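You operate a simulated robot arm through the tools that you are given. There is no shell and no other tool.

You run a simulated robot arm. Do the job below in one go: nothing can be reset, and whatever is moved stays where it is left.

## Task
Brush a strip of glue on the short pipe, then slide the yellow job card's foam sleeve over it.
Fine: open the glue tin and lay its lid on the parts cart; use the yellow brush marked glue and put it back; the sleeve slides along the pipe up to the flange. Set down upright: yellow brush. A coat counts when it lies all over at full strength: go over it till it gets no stronger.

The check looks at the end state, three seconds after you hand in, the way a careful person would. Anything else that was tipped, shoved, dropped, spilled or broken makes it a failure. Lids that push on must go on centred and level and be pressed home; caps that screw on are set level and turned clockwise until they are tight.

## Robot
A 7-joint arm with a fingered hand, fixed in place. Base frame: the origin is at the foot of the arm, x ahead of it, y to its left, z up; the work surface is at about z = 0.8. Units: m, rad, N and s.
With the tool pointing down near the work surface it reaches from about 0.34 to 0.7 m from the base axis. Its first joint turns from -1.204 to 3.002 rad. Payload 3.2 kg.
The tool frame sits at the grasp point between the pads (the TCP): z along the fingers, y along the line on which they close. The tips reach 0.026 m beyond it. The gripper opens to 0.088 m. The gripper's body begins 0.03 m behind the TCP. The gripper is a hand of 5 fingers: y runs from the thumb to the fingers, the wrist lies at [-0.016, -0.108, -0.172] in the tool frame.
Orientation is told as [roll, pitch, yaw] about the base's x, y, z axes, in that order, counted from this pose: with the fingers straight down and the wrist toward the robot, the tool's x, y and z point along [0, 1, 0], [1, 0, 0] and [0, 0, -1] of the base frame.

## Interface
- The arm moves only by the tool play_rows. Its argument "motion" is a list of rows, each a list of 6 numbers: the shift along the base's x, y, z in units of 400 mm (1.0 is 400 mm), then the turn, a rotation vector about the base's x, y, z in units of 45 degrees (1.0 is 45 degrees). In form: [[tx, ty, tz, wx, wy, wz], ...]. A call has 1 to 20 rows; each row is the pose to reach, as a shift and turn from the pose commanded when the call began. A call with a number of a shift or a turn outside -1 to 1 is refused whole. A row lasts 0.2 s, in which the tool goes at most 0.05 m and 0.15 rad; a call with a longer step from one row to the next is refused whole. Where a pose cannot be reached the arm comes as near as it can. A force on the tool above 40 N (or 10 N above the force at the start of the call, whichever is more), or a blocked arm, ends the call early, and 0.2 s more pass. In this call time passes only in rows, and 0.2 s behind the last. It gives the time, the measured TCP pose, the force on the tool (base axes), the opening and the grip force at its end, in the units of the frame above (readings bear some noise), with the torque about the TCP (base axes, N m) and any sound that the robot's microphone picked up, and new pictures: "views" is both (left out), scene, wrist or none.
- Cameras (640 x 400 px; columns grow to the right, rows downward): "scene" is fixed at [0.4, 0.4995, 1.6112]; the picture's right is [-0.98, -0.19, 0.00], its down [-0.16, 0.81, -0.57] and it looks along [0.11, -0.56, -0.82] (base axes); focal length 356 px, centre (320, 200). "wrist" rides on the gripper at [0.067, -0.097, -0.117] in the tool frame; the picture's right is [-0.71, 0.33, -0.62], its down [-0.65, -0.65, 0.39] and it looks along [-0.28, 0.68, 0.68] (tool axes); focal length 234 px, centre (320, 200). There is no depth. A picture from a camera that has moved, and an enlarged one, comes with that camera's place and axes in the base frame and with its lens.
- move_column(by): slides the trunk up (or, below 0, down) by that many m; the arm rides with it, the base frame stays. It gives what a move gives, with no picture.
- finger_targets(index, middle, ring, little, thumb_bend, thumb_turn): sets how far each is bent, from 0 (flat) to 1 (curled in); at 0.3 the hand is open as for a grip, at 0.7 the pads meet at the TCP. One left out holds its place. A second passes; each finger stops where it meets its share of the squeeze, and holds until it gets a number again. It is the only way to open and close the hand. It gives what a move gives, with no picture; readings hold the bend of each and the force on index, middle, ring, little, thumb and palm. thumb_turn goes from beside the hand (0) to across from the fingers (1), as for a grip.
- close_up(camera, box): a new picture of the part [left, top, right, bottom] of that camera's present view, enlarged. It takes no simulated time.
- hand_in(): hands the job in; it is judged then, once.

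Nothing tells you positions but the pictures and the camera data. Unless the task says otherwise, let go and move clear before handing in.

The tools are called after "Emit:" as a command line: name --pt "numbers of a row" for each row, then --argument value for the rest, lists and objects as JSON in quotes. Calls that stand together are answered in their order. play_rows: Moves the arm, as the interface text tells. Its arguments: {"type":"object","properties":{"motion":{"type":"array"},"views":{"type":"string","enum":["both","scene","wrist","none"]}},"required":["motion"]} The other tools are called the same way: move_column (by) slides the trunk up or down; finger_targets (index, middle, ring, little, thumb_bend, thumb_turn) moves the fingers one by one; close_up (camera, box) takes an enlarged picture of a part of a camera's view; hand_in () hands the job in.

At the start:

```text
t: 0.0
eef_pos: [0.4329, 0.0467, 1.218]
tcp_rot: [0.001, 0.001, 0.0]
force: [-0.3, 0.3, -0.1]
moment: [-0.01, 0.01, -0.01]
width: 0.0877
finger_force: 0.1
shape: jaw
bend: [0.3, 0.3, 0.3, 0.3, 0.3, 0.97]
finger forces: [0.0, 0.0, 0.0, 0.1, 0.0, 0.0]
trunk travel left (down, up): [-0.75, 0.09]
```

scene: 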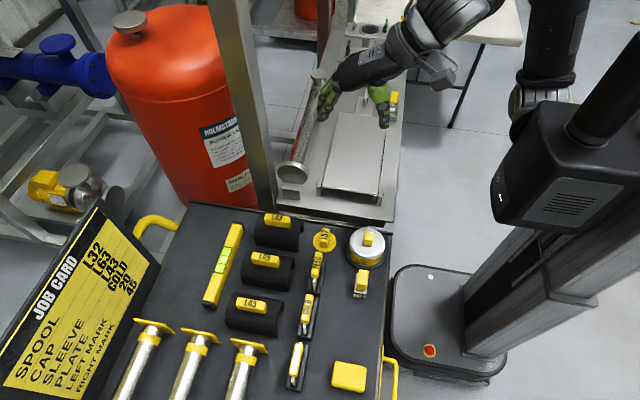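
wrist: 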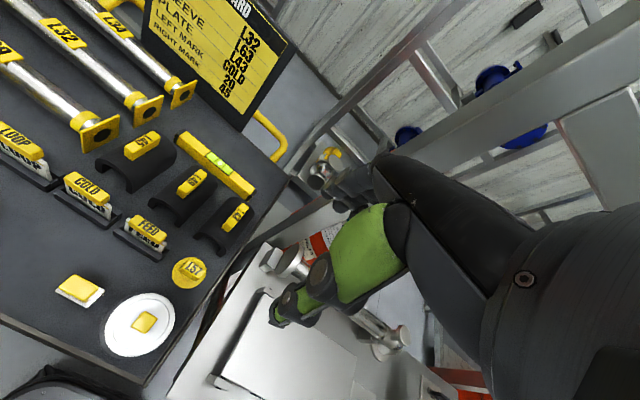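

I see a black parts cart with a job card, three sleeves, spools, a tin and brushes, and behind it a bench with a pipe. First I'll take enlarged pictures to read labels and find positions.

Emit:
close_up --camera "scene" --box '[0, 200, 200, 400]'

Emit:
close_up --camera "scene" --box '[190, 200, 400, 330]'

Emit:
close_up --camera "scene" --box '[190, 270, 400, 400]'

Emit:
close_up --camera "scene" --box '[240, 0, 450, 220]'

Emit:
close_up --camera "wrist" --box '[0, 100, 300, 400]'

Emit:
close_up --camera "wrist" --box '[200, 200, 500, 400]'

Emit:
close_up --camera "wrist" --box '[100, 0, 300, 130]'

```text
2.00 times, centred on (100, 300) of scene
camera zoom: at [0.4, 0.4995, 1.6112], right [-0.98, -0.19, 0.0], down [-0.16, 0.81, -0.57], along [0.11, -0.56, -0.82], focal length 711 px, centre (760, 0)
```

zoom: 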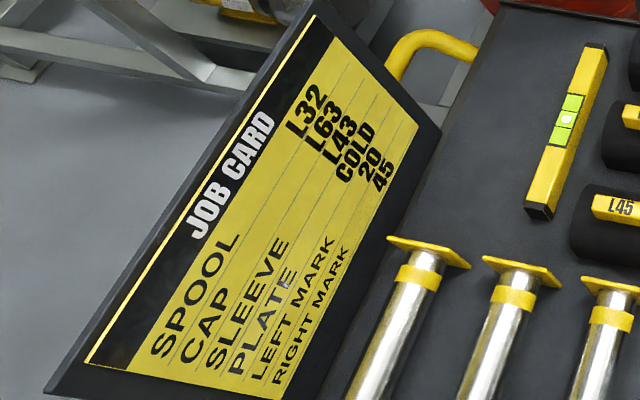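

```text
3.05 times, centred on (295, 265) of scene
camera zoom: at [0.4, 0.4995, 1.6112], right [-0.98, -0.19, 0.0], down [-0.16, 0.81, -0.57], along [0.11, -0.56, -0.82], focal length 1084 px, centre (396, 2)
```

zoom: 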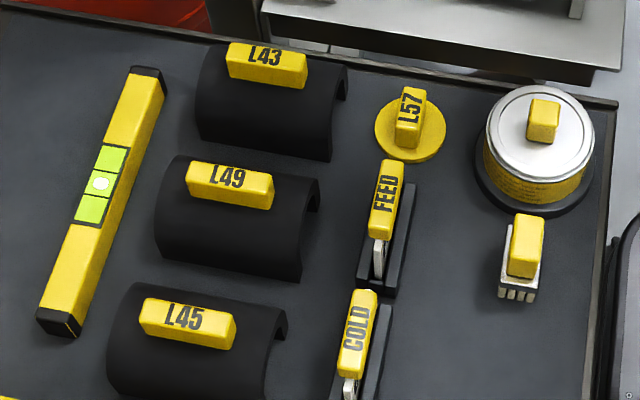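

```text
3.05 times, centred on (295, 335) of scene
camera zoom: at [0.4, 0.4995, 1.6112], right [-0.98, -0.19, 0.0], down [-0.16, 0.81, -0.57], along [0.11, -0.56, -0.82], focal length 1084 px, centre (396, -211)
```

zoom: 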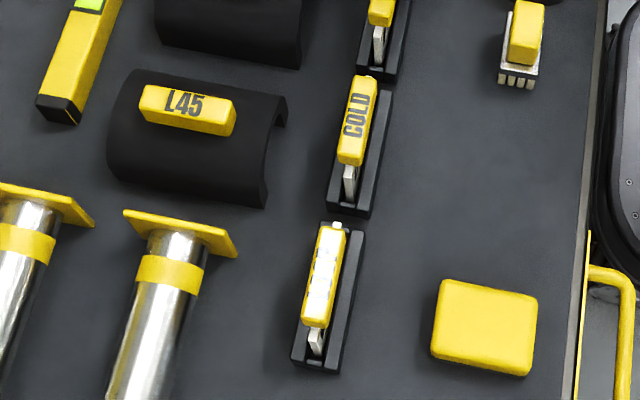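

```text
1.82 times, centred on (345, 110) of scene
camera zoom: at [0.4, 0.4995, 1.6112], right [-0.98, -0.19, 0.0], down [-0.16, 0.81, -0.57], along [0.11, -0.56, -0.82], focal length 647 px, centre (274, 364)
```

zoom: 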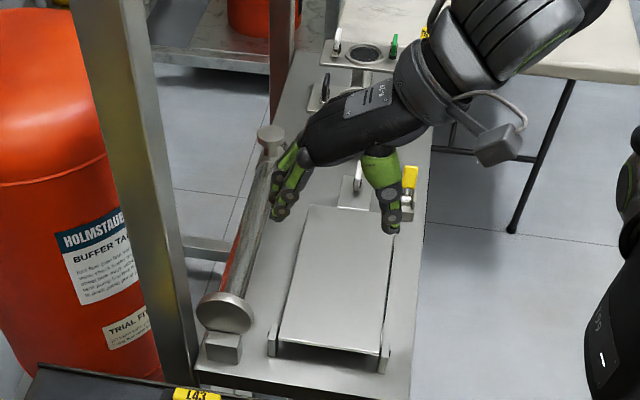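

```text
1.33 times, centred on (150, 250) of wrist
camera zoom: at [0.334, 0.1144, 1.3328], right [0.33, -0.71, 0.62], down [-0.65, -0.65, -0.39], along [0.68, -0.28, -0.68], focal length 312 px, centre (547, 133)
```

zoom: 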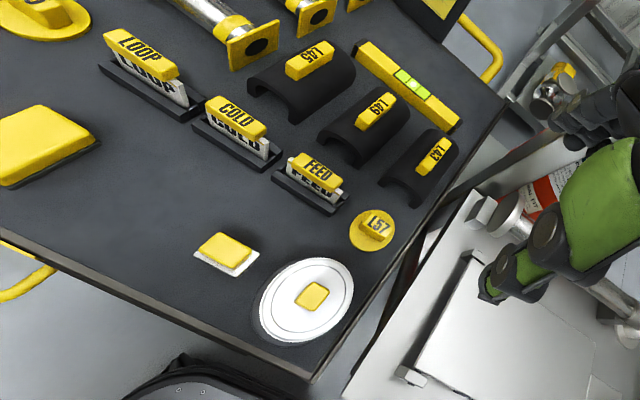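

```text
2.00 times, centred on (350, 300) of wrist
camera zoom: at [0.334, 0.1144, 1.3328], right [0.33, -0.71, 0.62], down [-0.65, -0.65, -0.39], along [0.68, -0.28, -0.68], focal length 468 px, centre (260, 0)
```

zoom: 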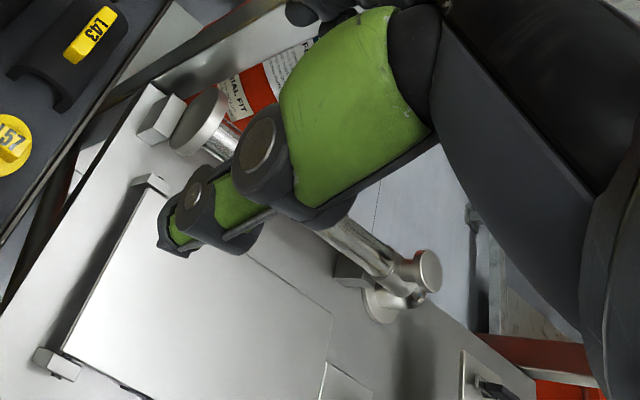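

```text
3.08 times, centred on (200, 65) of wrist
camera zoom: at [0.334, 0.1144, 1.3328], right [0.33, -0.71, 0.62], down [-0.65, -0.65, -0.39], along [0.68, -0.28, -0.68], focal length 720 px, centre (689, 615)
```

zoom: 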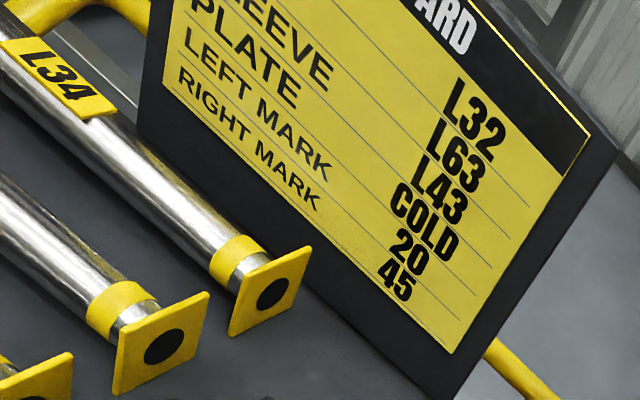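

The card reads SLEEVE L43, so the sleeve nearest the bench is the one I want. The bench with the pipe and brushes is partly hidden by the hand, so I'll turn the hand to look along the bench with the wrist camera.

Emit:
play_rows --pt "0 0.03 0 0 0 -0.17" --pt "-0.02 0.06 0 0 0 -0.34" --pt "-0.04 0.1 0 0 0 -0.51" --pt "-0.06 0.15 0 0 0 -0.68" --pt "-0.06 0.2 0 0 0 -0.85" --pt "-0.06 0.25 0 0 0 -1"

```text
t: 1.4
eef_pos: [0.4088, 0.1379, 1.239]
tcp_rot: [0.051, 0.023, -0.798]
force: [-0.7, -0.6, 1.4]
moment: [0.02, 0.01, 0.01]
width: 0.0878
finger_force: 0.1
shape: jaw
bend: [0.3, 0.3, 0.3, 0.3, 0.3, 0.97]
finger forces: [0.0, 0.1, 0.1, 0.0, 0.0, 0.0]
trunk travel left (down, up): [-0.75, 0.09]
camera wrist: at [0.3859, 0.2485, 1.36], right [-0.29, -0.76, 0.58], down [-0.91, 0.04, -0.4], along [0.29, -0.65, -0.71], focal length 234 px, centre (320, 200)
```

scene: 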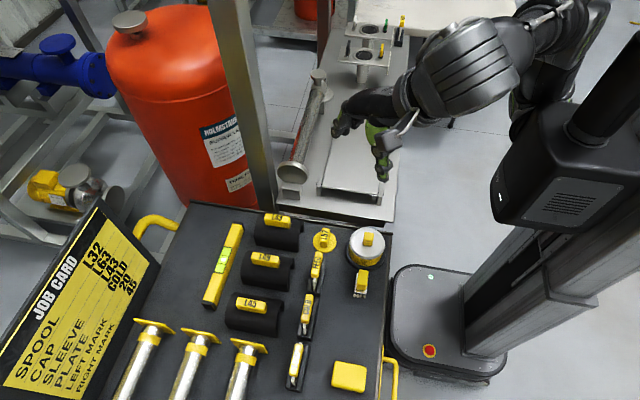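
wrist: 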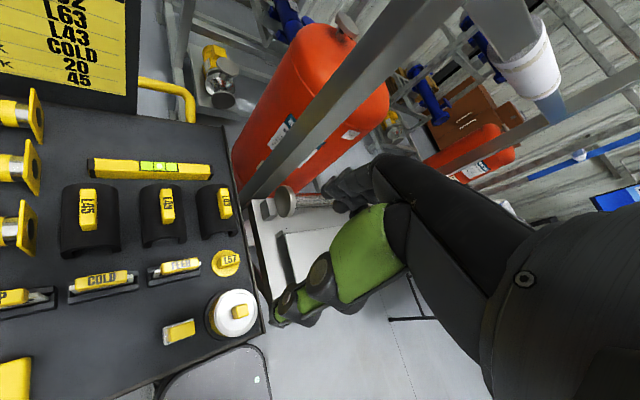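

The far end of the bench carries a stand holding brushes. I'll zoom in on that and on the pipe.

Emit:
close_up --camera "scene" --box '[330, 0, 430, 62]'

Emit:
close_up --camera "scene" --box '[260, 50, 400, 220]'

Emit:
close_up --camera "scene" --box '[330, 210, 400, 310]'

```text
6.40 times, centred on (380, 31) of scene
camera zoom: at [0.4, 0.4995, 1.6112], right [-0.98, -0.19, 0.0], down [-0.16, 0.81, -0.57], along [0.11, -0.56, -0.82], focal length 2276 px, centre (-64, 1282)
```

zoom: 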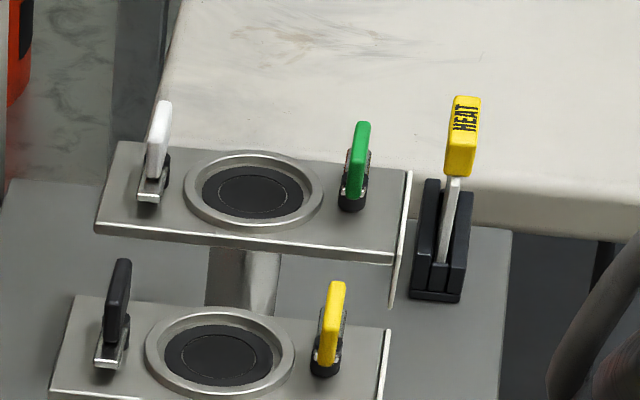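

```text
2.35 times, centred on (330, 135) of scene
camera zoom: at [0.4, 0.4995, 1.6112], right [-0.98, -0.19, 0.0], down [-0.16, 0.81, -0.57], along [0.11, -0.56, -0.82], focal length 837 px, centre (296, 353)
```

zoom: 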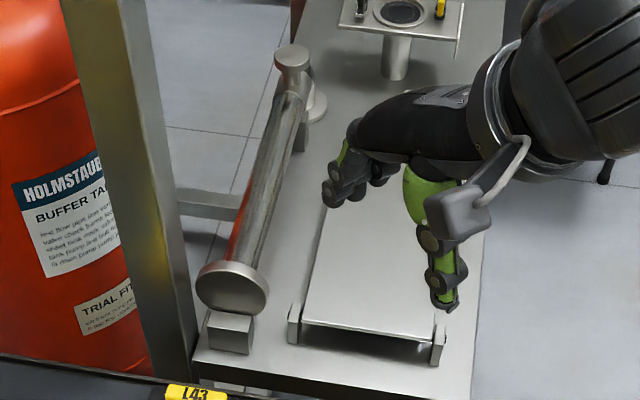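

```text
4.00 times, centred on (365, 260) of scene
camera zoom: at [0.4, 0.4995, 1.6112], right [-0.98, -0.19, 0.0], down [-0.16, 0.81, -0.57], along [0.11, -0.56, -0.82], focal length 1423 px, centre (140, -40)
```

zoom: 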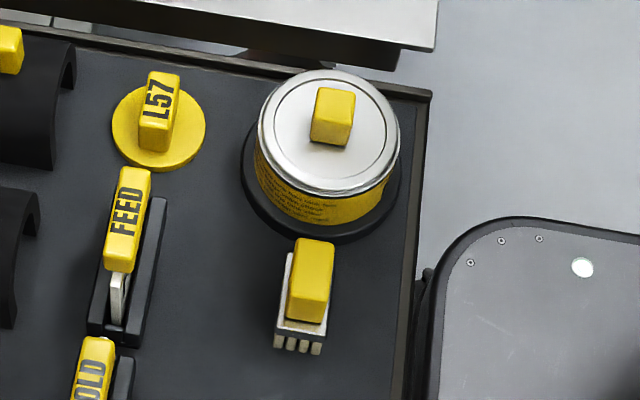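

Emit:
close_up --camera "scene" --box '[345, 260, 380, 305]'

Emit:
close_up --camera "scene" --box '[340, 15, 400, 60]'

Emit:
close_up --camera "wrist" --box '[140, 180, 280, 360]'

Emit:
close_up --camera "scene" --box '[290, 55, 370, 110]'

Emit:
close_up --camera "scene" --box '[300, 330, 400, 400]'

```text
8.89 times, centred on (362, 282) of scene
camera zoom: at [0.4, 0.4995, 1.6112], right [-0.98, -0.19, 0.0], down [-0.16, 0.81, -0.57], along [0.11, -0.56, -0.82], focal length 3162 px, centre (-58, -533)
```

zoom: 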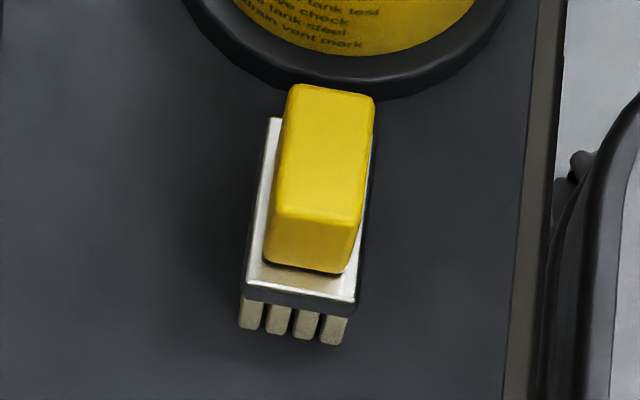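

```text
8.89 times, centred on (370, 38) of scene
camera zoom: at [0.4, 0.4995, 1.6112], right [-0.98, -0.19, 0.0], down [-0.16, 0.81, -0.57], along [0.11, -0.56, -0.82], focal length 3162 px, centre (-124, 1644)
```

zoom: 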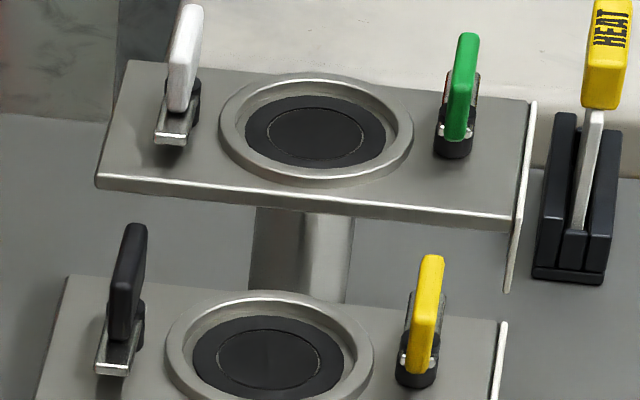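

```text
2.22 times, centred on (210, 270) of wrist
camera zoom: at [0.3859, 0.2485, 1.36], right [-0.29, -0.76, 0.58], down [-0.91, 0.04, -0.4], along [0.29, -0.65, -0.71], focal length 520 px, centre (564, 44)
```

zoom: 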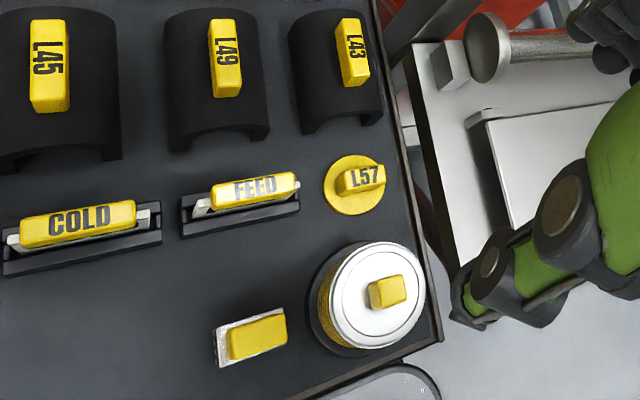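

```text
7.27 times, centred on (330, 82) of scene
camera zoom: at [0.4, 0.4995, 1.6112], right [-0.98, -0.19, 0.0], down [-0.16, 0.81, -0.57], along [0.11, -0.56, -0.82], focal length 2587 px, centre (247, 1054)
```

zoom: 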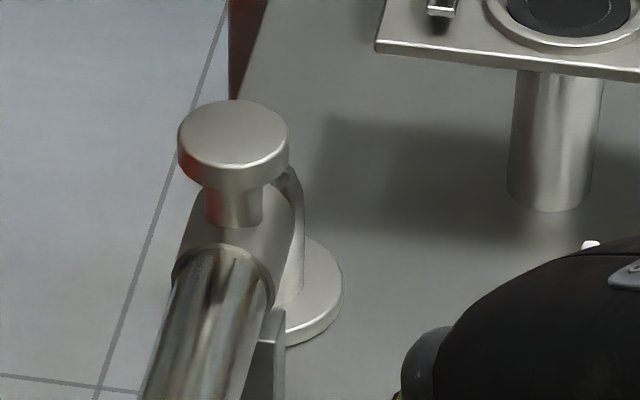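

```text
5.71 times, centred on (350, 365) of scene
camera zoom: at [0.4, 0.4995, 1.6112], right [-0.98, -0.19, 0.0], down [-0.16, 0.81, -0.57], along [0.11, -0.56, -0.82], focal length 2033 px, centre (149, -743)
```

zoom: 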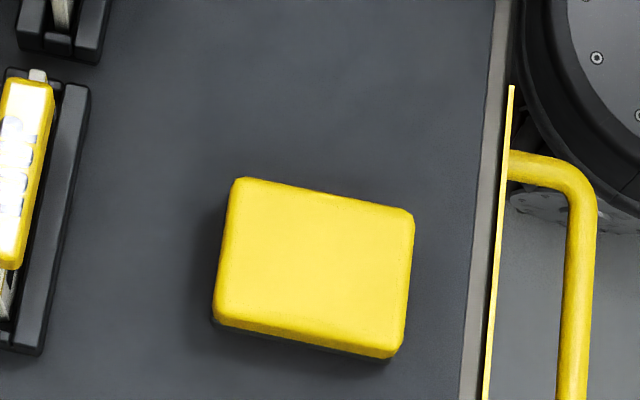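

The comb-like block by the tin looks like the glue brush (yellow grip, bristles below). I'll move the arm out of the way over the cart to see the rest of the bench before touching anything.

Emit:
play_rows --pt "0 0.1 0 0 0 0" --pt "0 0.2 0 0 0 0" --pt "0 0.3 0 0 0 0" --pt "0 0.4 0 0 0 0" --pt "0 0.4 0 0 0 -0.17" --pt "0 0.4 0 0 0 -0.34"

```text
t: 3.0
eef_pos: [0.3954, 0.1382, 1.201]
tcp_rot: [0.059, 0.085, -1.112]
force: [0.3, -1.1, 0.7]
moment: [0.03, 0.0, 0.01]
width: 0.088
finger_force: 0.1
shape: jaw
bend: [0.3, 0.3, 0.3, 0.3, 0.3, 0.97]
finger forces: [0.1, 0.1, 0.1, 0.0, 0.0, 0.1]
out of reach, approached as far as the arm can: row 1, 2, 3, 4, 5, 6
trunk travel left (down, up): [-0.75, 0.09]
stopped in row 6: the arm was blocked; the commanded pose is now the measured one
camera wrist: at [0.4092, 0.2413, 1.3271], right [-0.5, -0.67, 0.55], down [-0.86, 0.34, -0.37], along [0.06, -0.66, -0.75], focal length 234 px, centre (320, 200)
```

scene: 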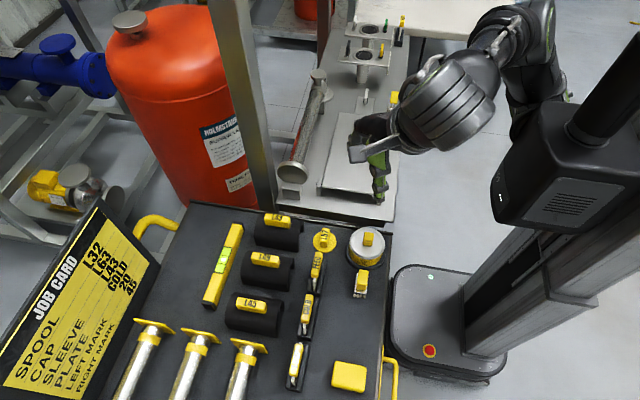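
wrist: 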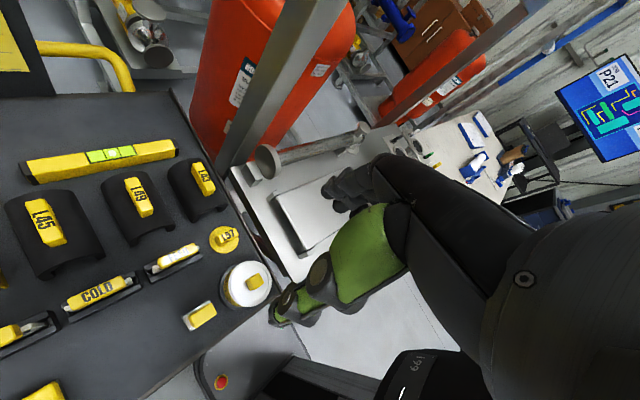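

Emit:
close_up --camera "scene" --box '[340, 60, 440, 130]'

Emit:
close_up --camera "scene" --box '[270, 60, 400, 210]'

Emit:
close_up --camera "wrist" --box '[220, 80, 520, 280]'

Emit:
close_up --camera "wrist" --box '[540, 40, 640, 170]'

```text
5.71 times, centred on (390, 95) of scene
camera zoom: at [0.4, 0.4995, 1.6112], right [-0.98, -0.19, 0.0], down [-0.16, 0.81, -0.57], along [0.11, -0.56, -0.82], focal length 2033 px, centre (-80, 800)
```

zoom: 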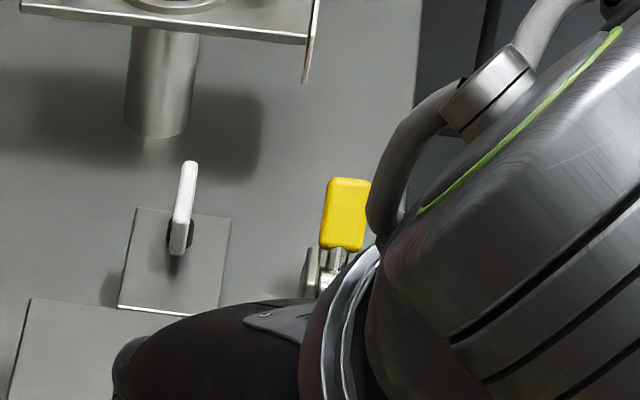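

```text
2.67 times, centred on (335, 135) of scene
camera zoom: at [0.4, 0.4995, 1.6112], right [-0.98, -0.19, 0.0], down [-0.16, 0.81, -0.57], along [0.11, -0.56, -0.82], focal length 948 px, centre (280, 373)
```

zoom: 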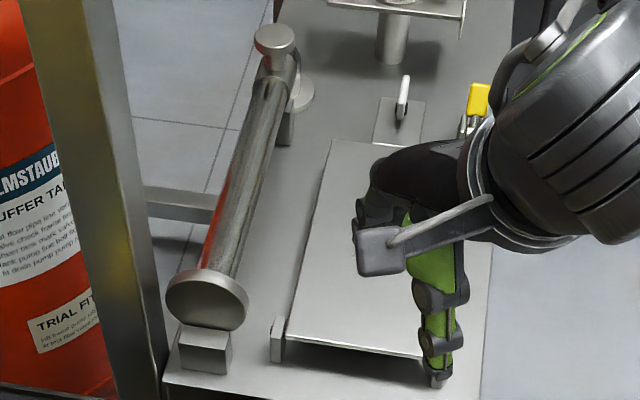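

```text
2.00 times, centred on (370, 180) of wrist
camera zoom: at [0.4092, 0.2413, 1.3271], right [-0.5, -0.67, 0.55], down [-0.86, 0.34, -0.37], along [0.06, -0.66, -0.75], focal length 468 px, centre (220, 240)
```

zoom: 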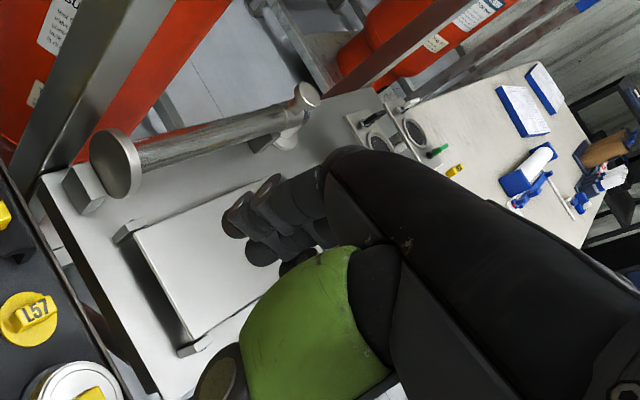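

```text
3.08 times, centred on (590, 105) of wrist
camera zoom: at [0.4092, 0.2413, 1.3271], right [-0.5, -0.67, 0.55], down [-0.86, 0.34, -0.37], along [0.06, -0.66, -0.75], focal length 720 px, centre (-511, 492)
```

zoom: 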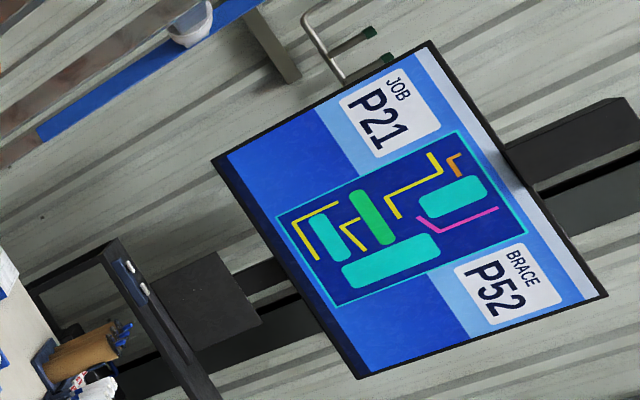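

The yellow thing on the bench is a valve handle, so the comb-like block is the brush. Now I'll measure the tin, brush, sleeve and pipe from both cameras.

Emit:
close_up --camera "wrist" --box '[160, 220, 290, 340]'

Emit:
close_up --camera "wrist" --box '[150, 130, 270, 250]'

Emit:
close_up --camera "scene" --box '[240, 200, 320, 250]'

Emit:
close_up --camera "wrist" --box '[230, 110, 390, 220]'

Emit:
close_up --camera "scene" --box '[270, 60, 340, 210]'

```text
3.33 times, centred on (225, 280) of wrist
camera zoom: at [0.4092, 0.2413, 1.3271], right [-0.5, -0.67, 0.55], down [-0.86, 0.34, -0.37], along [0.06, -0.66, -0.75], focal length 781 px, centre (637, -67)
```

zoom: 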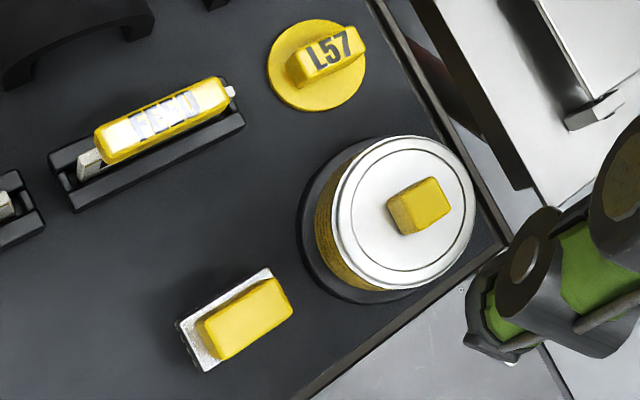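

```text
3.33 times, centred on (210, 190) of wrist
camera zoom: at [0.4092, 0.2413, 1.3271], right [-0.5, -0.67, 0.55], down [-0.86, 0.34, -0.37], along [0.06, -0.66, -0.75], focal length 781 px, centre (687, 233)
```

zoom: 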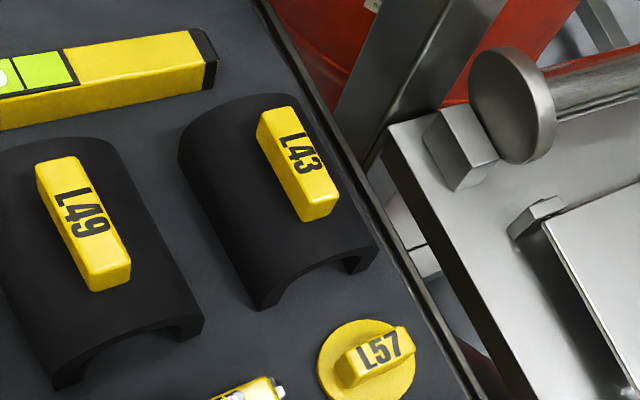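

```text
8.00 times, centred on (280, 225) of scene
camera zoom: at [0.4, 0.4995, 1.6112], right [-0.98, -0.19, 0.0], down [-0.16, 0.81, -0.57], along [0.11, -0.56, -0.82], focal length 2846 px, centre (640, 0)
```

zoom: 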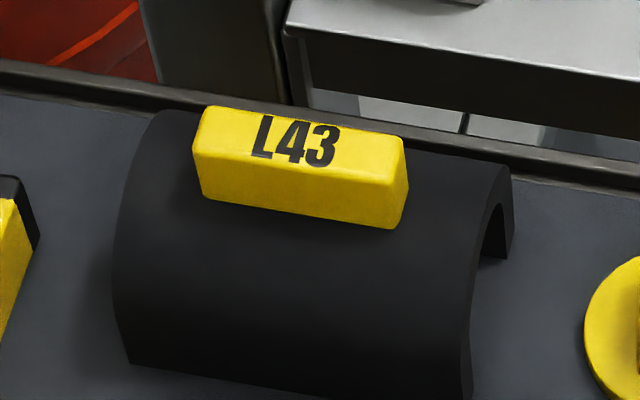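

```text
3.64 times, centred on (310, 165) of wrist
camera zoom: at [0.4092, 0.2413, 1.3271], right [-0.5, -0.67, 0.55], down [-0.86, 0.34, -0.37], along [0.06, -0.66, -0.75], focal length 852 px, centre (356, 327)
```

zoom: 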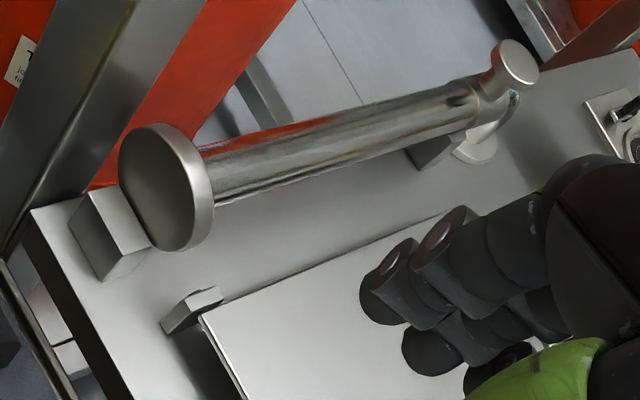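

```text
2.67 times, centred on (305, 135) of scene
camera zoom: at [0.4, 0.4995, 1.6112], right [-0.98, -0.19, 0.0], down [-0.16, 0.81, -0.57], along [0.11, -0.56, -0.82], focal length 948 px, centre (360, 373)
```

zoom: 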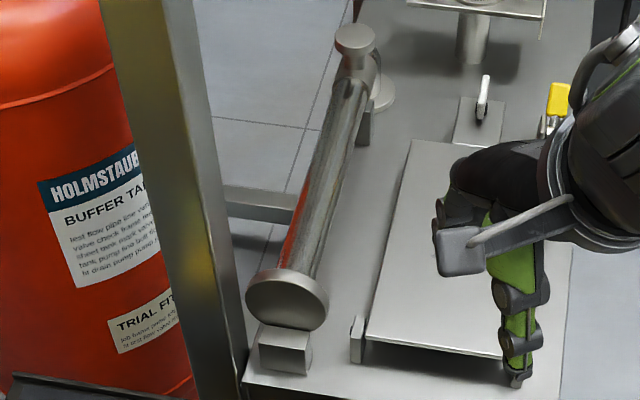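

Estimates: tin knob top near [0.367, 0.089, 0.89], brush grip near [0.366, 0.179, 0.868], L43 handle near [0.578, 0.09, 0.905], and pipe axis near x 0.587, z 0.87, running y −0.08 to −0.39. I'll turn the hand back to its default heading above the tin.

Emit:
play_rows --pt "0 0 0 0 0 0.17" --pt "0 0 0 0 0 0.34" --pt "0 -0.02 0 0 0 0.51" --pt "0 -0.04 0 0 0 0.68" --pt "0 -0.06 0 0 0 0.85" --pt "0 -0.08 0 0 0 1" --views "none"

```text
t: 4.4
eef_pos: [0.3939, 0.1056, 1.1979]
tcp_rot: [0.057, 0.079, -0.321]
force: [-1.1, -0.8, -0.4]
moment: [0.04, 0.02, 0.03]
width: 0.0881
finger_force: 0.1
shape: jaw
bend: [0.3, 0.3, 0.3, 0.3, 0.3, 0.97]
finger forces: [0.1, 0.0, 0.0, 0.1, 0.0, 0.0]
trunk travel left (down, up): [-0.75, 0.09]
```

Now I level the hand at its default heading above the tin.

Emit:
play_rows --pt "0.003 -0.01 -0.06 -0.03 -0.03 0.14" --pt "0.007 -0.02 -0.12 -0.06 -0.06 0.28" --pt "0.01 -0.03 -0.18 -0.0887 -0.089 0.411" --pt "0.015 -0.039 -0.245 -0.0887 -0.089 0.411"

```text
t: 5.4
eef_pos: [0.3992, 0.0917, 1.0997]
tcp_rot: [-0.001, 0.0, -0.003]
force: [1.2, 0.8, -0.2]
moment: [0.03, -0.01, -0.03]
width: 0.0878
finger_force: 0.0
shape: jaw
bend: [0.3, 0.3, 0.3, 0.3, 0.3, 0.97]
finger forces: [0.1, 0.0, 0.1, 0.0, 0.0, 0.0]
trunk travel left (down, up): [-0.75, 0.09]
camera wrist: at [0.301, 0.1586, 1.2152], right [0.33, -0.71, 0.63], down [-0.65, -0.65, -0.39], along [0.68, -0.28, -0.68], focal length 234 px, centre (320, 200)
```

scene: 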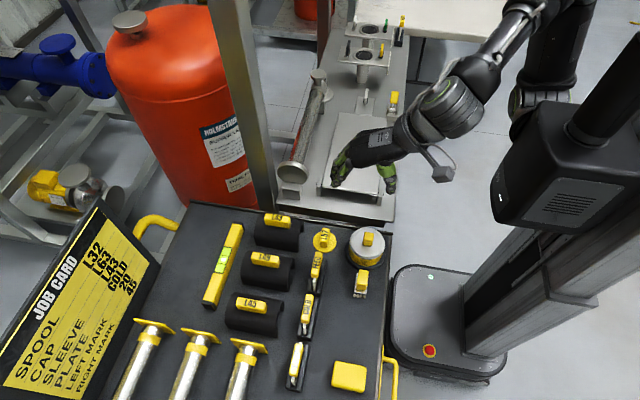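
wrist: 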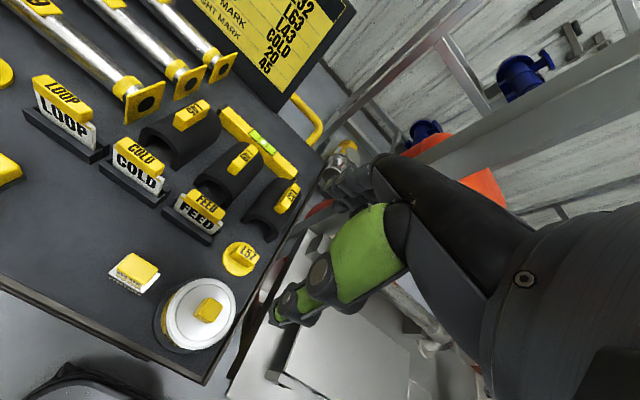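

Emit:
close_up --camera "wrist" --box '[100, 230, 260, 370]'

Emit:
close_up --camera "scene" --box '[310, 100, 420, 220]'

Emit:
close_up --camera "wrist" --box '[220, 130, 540, 400]'

```text
2.86 times, centred on (180, 300) of wrist
camera zoom: at [0.301, 0.1586, 1.2152], right [0.33, -0.71, 0.63], down [-0.65, -0.65, -0.39], along [0.68, -0.28, -0.68], focal length 669 px, centre (720, -86)
```

zoom: 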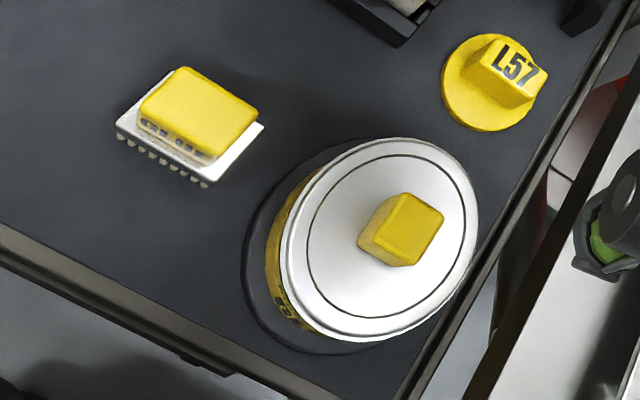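

```text
3.33 times, centred on (365, 160) of scene
camera zoom: at [0.4, 0.4995, 1.6112], right [-0.98, -0.19, 0.0], down [-0.16, 0.81, -0.57], along [0.11, -0.56, -0.82], focal length 1186 px, centre (170, 333)
```

zoom: 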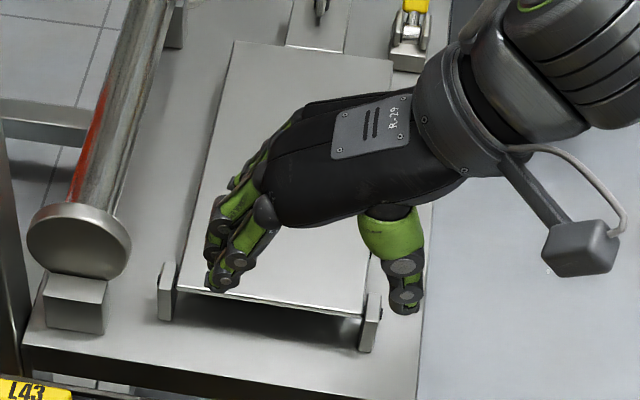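

```text
1.48 times, centred on (380, 265) of wrist
camera zoom: at [0.301, 0.1586, 1.2152], right [0.33, -0.71, 0.63], down [-0.65, -0.65, -0.39], along [0.68, -0.28, -0.68], focal length 347 px, centre (231, 104)
```

zoom: 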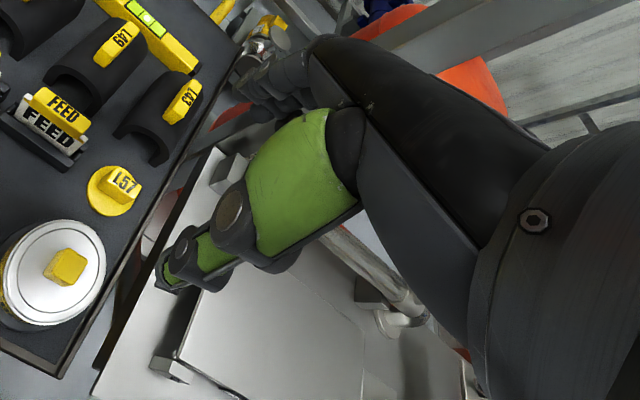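

The brush is lettered on its side and sits beside the tin. I'll check its marking, and stretch the ring and little fingers out of the way to see how the hand looks.

Emit:
close_up --camera "wrist" --box '[120, 240, 170, 290]'

Emit:
finger_targets --ring 0 --little 0

Emit:
close_up --camera "scene" --box '[310, 100, 420, 220]'

Emit:
close_up --camera "wrist" --box '[220, 130, 540, 400]'

```text
8.00 times, centred on (145, 265) of wrist
camera zoom: at [0.301, 0.1586, 1.2152], right [0.33, -0.71, 0.63], down [-0.65, -0.65, -0.39], along [0.68, -0.28, -0.68], focal length 1873 px, centre (1720, -320)
```

zoom: 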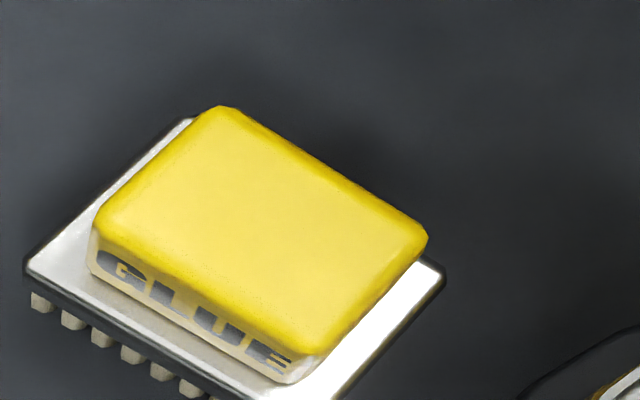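

```text
t: 6.4
eef_pos: [0.3988, 0.0916, 1.0993]
tcp_rot: [-0.001, 0.0, -0.005]
force: [0.3, 0.2, -0.1]
moment: [0.01, 0.03, 0.03]
width: 0.088
finger_force: 0.1
shape: fingers
bend: [0.3, 0.3, 0.0, 0.0, 0.3, 0.97]
finger forces: [0.0, 0.0, 0.0, 0.1, 0.0, 0.0]
trunk travel left (down, up): [-0.75, 0.09]
```

```text
3.33 times, centred on (365, 160) of scene
camera zoom: at [0.4, 0.4995, 1.6112], right [-0.98, -0.19, 0.0], down [-0.16, 0.81, -0.57], along [0.11, -0.56, -0.82], focal length 1186 px, centre (170, 333)
```

zoom: 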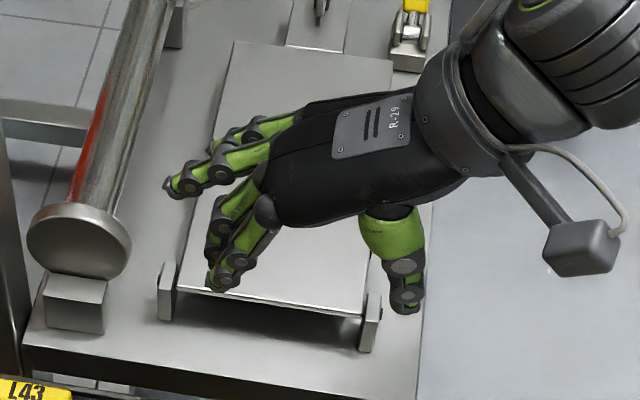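

```text
1.48 times, centred on (380, 265) of wrist
camera zoom: at [0.3007, 0.1586, 1.2154], right [0.33, -0.71, 0.62], down [-0.66, -0.65, -0.39], along [0.68, -0.28, -0.68], focal length 347 px, centre (231, 104)
```

zoom: 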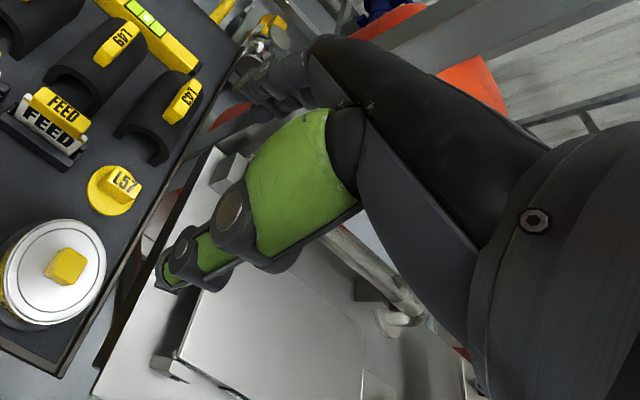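

The brush is lettered GLUE. The ring and little fingers now stand clear, so I'll pinch with thumb, index and middle, going down above the lid knob first.

Emit:
play_rows --pt "-0.03 -0.003 -0.1 0 0 0" --pt "-0.06 -0.006 -0.2 0 0 0" --pt "-0.085 -0.009 -0.3 0 0 0" --pt "-0.085 -0.009 -0.4 0 0 0"

Emit:
close_up --camera "scene" --box '[320, 180, 420, 300]'

```text
t: 7.4
eef_pos: [0.3667, 0.0893, 0.9398]
tcp_rot: [-0.001, -0.001, -0.001]
force: [0.7, 1.2, -0.1]
moment: [-0.03, 0.01, 0.0]
width: 0.0878
finger_force: 0.0
shape: fingers
bend: [0.3, 0.3, 0.0, 0.0, 0.3, 0.97]
finger forces: [0.0, 0.0, 0.0, 0.0, 0.1, 0.0]
trunk travel left (down, up): [-0.75, 0.09]
camera wrist: at [0.2687, 0.1559, 1.0547], right [0.33, -0.71, 0.63], down [-0.66, -0.65, -0.39], along [0.68, -0.28, -0.68], focal length 234 px, centre (320, 200)
```

scene: 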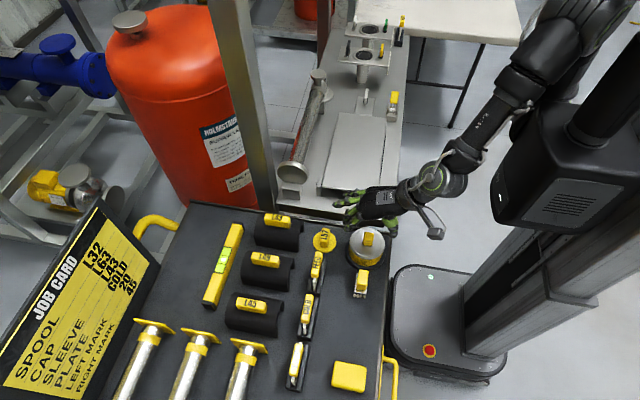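
wrist: 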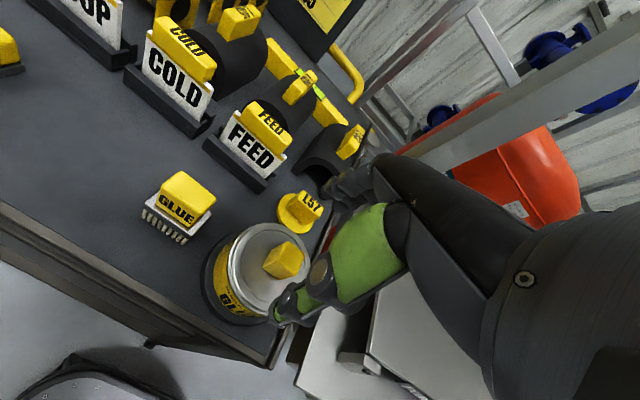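

```text
3.33 times, centred on (370, 240) of scene
camera zoom: at [0.4, 0.4995, 1.6112], right [-0.98, -0.19, 0.0], down [-0.16, 0.81, -0.57], along [0.11, -0.56, -0.82], focal length 1186 px, centre (153, 67)
```

zoom: 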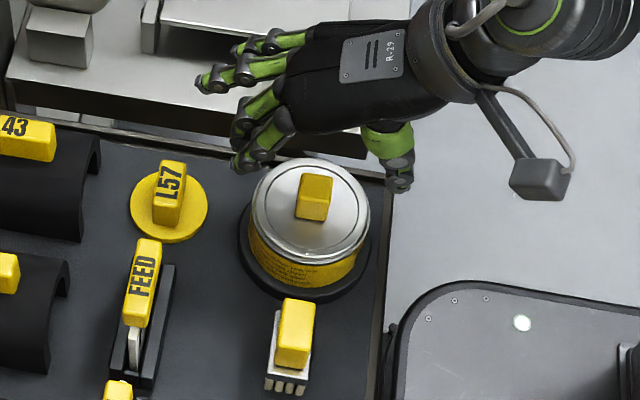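

Emit:
close_up --camera "wrist" --box '[190, 200, 350, 340]'

Emit:
close_up --camera "scene" --box '[335, 200, 395, 260]'

```text
2.86 times, centred on (270, 270) of wrist
camera zoom: at [0.2687, 0.1559, 1.0547], right [0.33, -0.71, 0.63], down [-0.66, -0.65, -0.39], along [0.68, -0.28, -0.68], focal length 669 px, centre (463, 0)
```

zoom: 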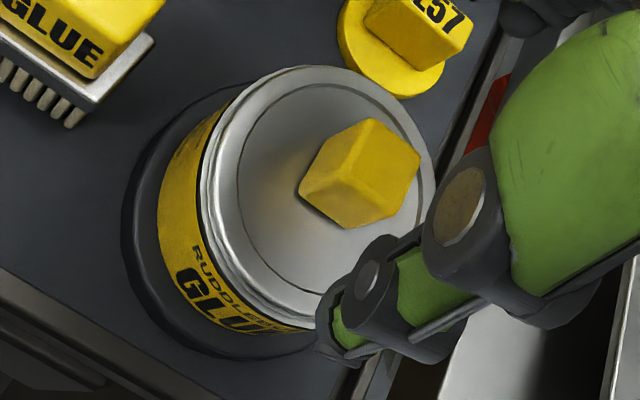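

```text
6.67 times, centred on (365, 230) of scene
camera zoom: at [0.4, 0.4995, 1.6112], right [-0.98, -0.19, 0.0], down [-0.16, 0.81, -0.57], along [0.11, -0.56, -0.82], focal length 2371 px, centre (20, 0)
```

zoom: 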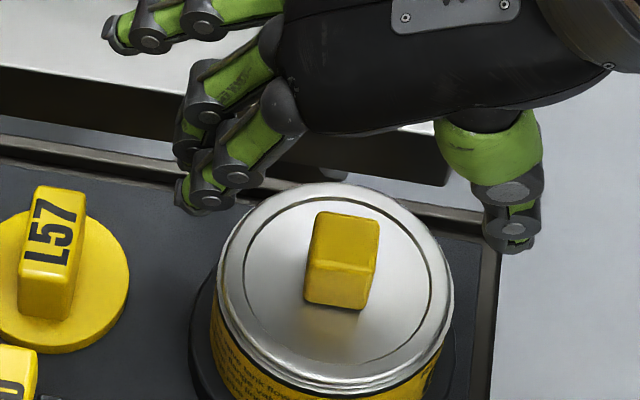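

The tin is lettered GLUE and its knob centre is at about [0.3645, 0.0865, 0.874]. I'll lower onto it and close thumb, index and middle gently.

Emit:
play_rows --pt "-0.005 -0.006 -0.04 0 0 0" --pt "-0.005 -0.006 -0.08 0 0 0" --pt "-0.005 -0.006 -0.112 0 0 0" --views "none"

Emit:
close_up --camera "scene" --box '[335, 200, 395, 260]'

Emit:
close_up --camera "wrist" --box '[190, 180, 370, 340]'

```text
t: 8.2
eef_pos: [0.3685, 0.0941, 0.9099]
tcp_rot: [0.041, -0.015, -0.006]
force: [0.7, -0.5, 0.5]
moment: [0.01, -0.02, -0.01]
width: 0.0877
finger_force: 0.1
shape: fingers
bend: [0.3, 0.3, 0.0, 0.0, 0.3, 0.97]
finger forces: [0.1, 0.0, 0.1, 0.1, 0.0, 0.1]
trunk travel left (down, up): [-0.75, 0.09]
```

```text
6.67 times, centred on (365, 230) of scene
camera zoom: at [0.4, 0.4995, 1.6112], right [-0.98, -0.19, 0.0], down [-0.16, 0.81, -0.57], along [0.11, -0.56, -0.82], focal length 2371 px, centre (20, 0)
```

zoom: 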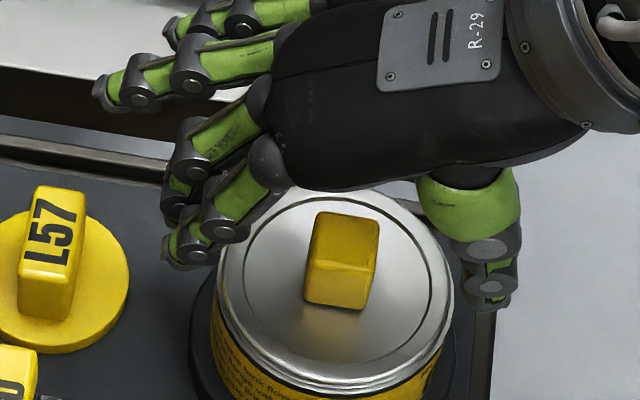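

```text
2.50 times, centred on (280, 260) of wrist
camera zoom: at [0.2691, 0.1565, 1.0263], right [0.32, -0.73, 0.6], down [-0.65, -0.63, -0.42], along [0.69, -0.26, -0.68], focal length 585 px, centre (420, 50)
```

zoom: 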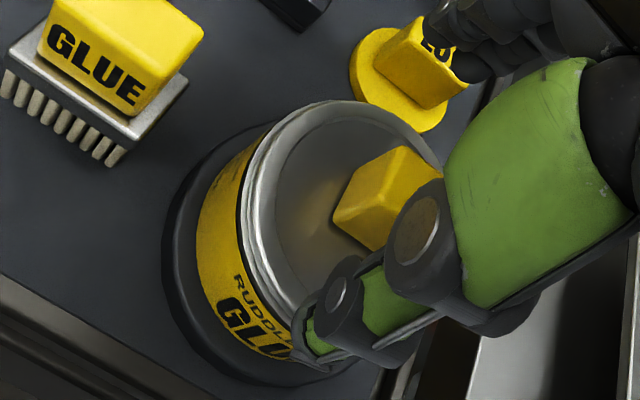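

The arm ran out of travel here and tilted slightly without touching anything. I'll raise the hand and lower the trunk to give the arm more room.

Emit:
play_rows --pt "0 0 0.12 0 0 0" --pt "0 0 0.24 0 0 0" --pt "0 0 0.36 0 0 0" --pt "0 0 0.45 0 0 0" --views "none"

Emit:
move_column --by -0.15

```text
t: 9.2
eef_pos: [0.3645, 0.086, 1.0765]
tcp_rot: [-0.001, -0.001, -0.004]
force: [-1.1, -1.0, 0.1]
moment: [0.0, 0.01, 0.0]
width: 0.0877
finger_force: 0.0
shape: fingers
bend: [0.3, 0.3, 0.0, 0.0, 0.3, 0.97]
finger forces: [0.1, 0.0, 0.1, 0.0, 0.0, 0.1]
trunk travel left (down, up): [-0.75, 0.09]
```

```text
t: 10.9
eef_pos: [0.3643, 0.0845, 0.9257]
tcp_rot: [-0.002, 0.001, -0.002]
force: [0.5, 0.6, 0.0]
moment: [0.03, -0.03, -0.02]
width: 0.0879
finger_force: 0.1
shape: fingers
bend: [0.3, 0.3, 0.0, 0.0, 0.3, 0.97]
finger forces: [0.1, 0.0, 0.0, 0.0, 0.0, 0.0]
trunk travel left (down, up): [-0.6, 0.24]
```

Emit:
play_rows --pt "0 0.002 -0.04 0 0 0" --pt "0 0.002 -0.074 0 0 0" --views "none"

Emit:
close_up --camera "scene" --box '[335, 200, 395, 260]'

Emit:
close_up --camera "wrist" --box '[190, 180, 370, 340]'

```text
t: 11.6
eef_pos: [0.3648, 0.086, 0.8956]
tcp_rot: [-0.002, 0.0, -0.004]
force: [0.1, 0.0, 0.0]
moment: [0.01, 0.01, 0.02]
width: 0.0877
finger_force: 0.1
shape: fingers
bend: [0.3, 0.3, 0.0, 0.0, 0.3, 0.97]
finger forces: [0.2, 0.1, 0.0, 0.0, 0.0, 0.1]
trunk travel left (down, up): [-0.6, 0.24]
```

```text
6.67 times, centred on (365, 230) of scene
camera zoom: at [0.4, 0.4995, 1.6112], right [-0.98, -0.19, 0.0], down [-0.16, 0.81, -0.57], along [0.11, -0.56, -0.82], focal length 2371 px, centre (20, 0)
```

zoom: 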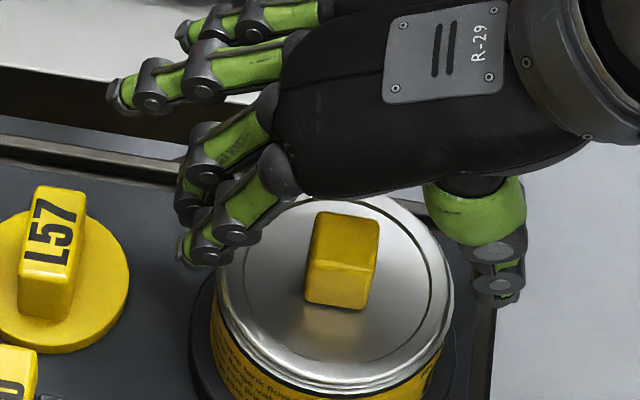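

```text
2.50 times, centred on (280, 260) of wrist
camera zoom: at [0.2665, 0.1528, 1.0118], right [0.33, -0.71, 0.62], down [-0.66, -0.65, -0.39], along [0.68, -0.28, -0.68], focal length 585 px, centre (420, 50)
```

zoom: 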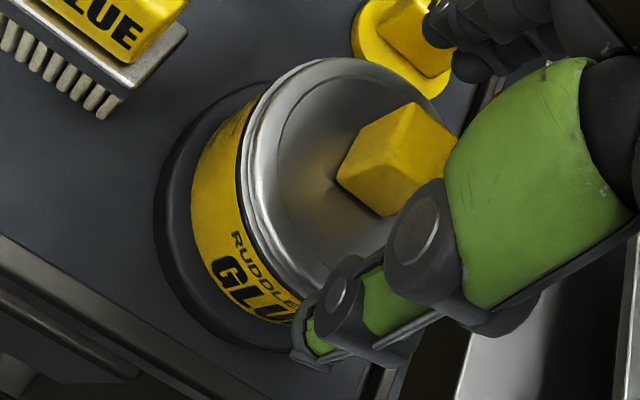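

The hand straddles the knob well. I'll close the thumb, index and middle fingers on it.

Emit:
finger_targets --index 0.68 --middle 0.68 --thumb_bend 0.68

Emit:
close_up --camera "scene" --box '[335, 200, 395, 260]'

Emit:
close_up --camera "wrist" --box '[190, 180, 370, 340]'

```text
t: 12.6
eef_pos: [0.3651, 0.0863, 0.8959]
tcp_rot: [-0.002, 0.0, -0.004]
force: [-0.3, 0.1, 0.2]
moment: [0.01, 0.0, 0.0]
width: 0.0213
finger_force: 6.2
shape: fingers
bend: [0.64, 0.64, 0.0, 0.0, 0.63, 0.97]
finger forces: [3.6, 2.7, 0.0, 0.0, 6.5, 0.0]
trunk travel left (down, up): [-0.6, 0.24]
heard: snap
```

```text
6.67 times, centred on (365, 230) of scene
camera zoom: at [0.4, 0.4995, 1.6112], right [-0.98, -0.19, 0.0], down [-0.16, 0.81, -0.57], along [0.11, -0.56, -0.82], focal length 2371 px, centre (20, 0)
```

zoom: 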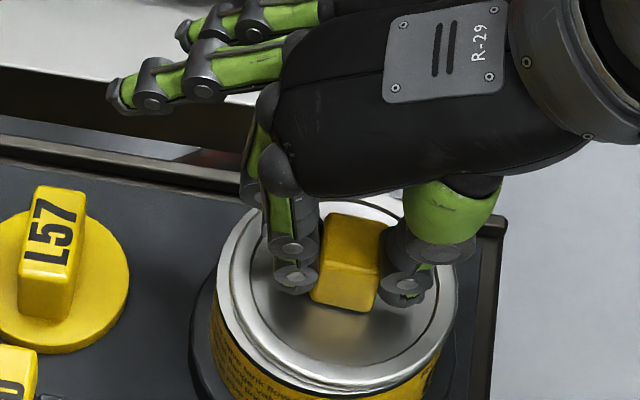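

```text
2.50 times, centred on (280, 260) of wrist
camera zoom: at [0.2665, 0.1527, 1.0118], right [0.33, -0.71, 0.62], down [-0.66, -0.65, -0.39], along [0.68, -0.28, -0.68], focal length 585 px, centre (420, 50)
```

zoom: 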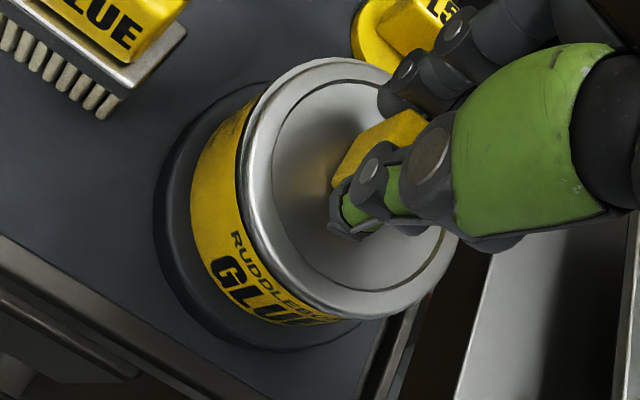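

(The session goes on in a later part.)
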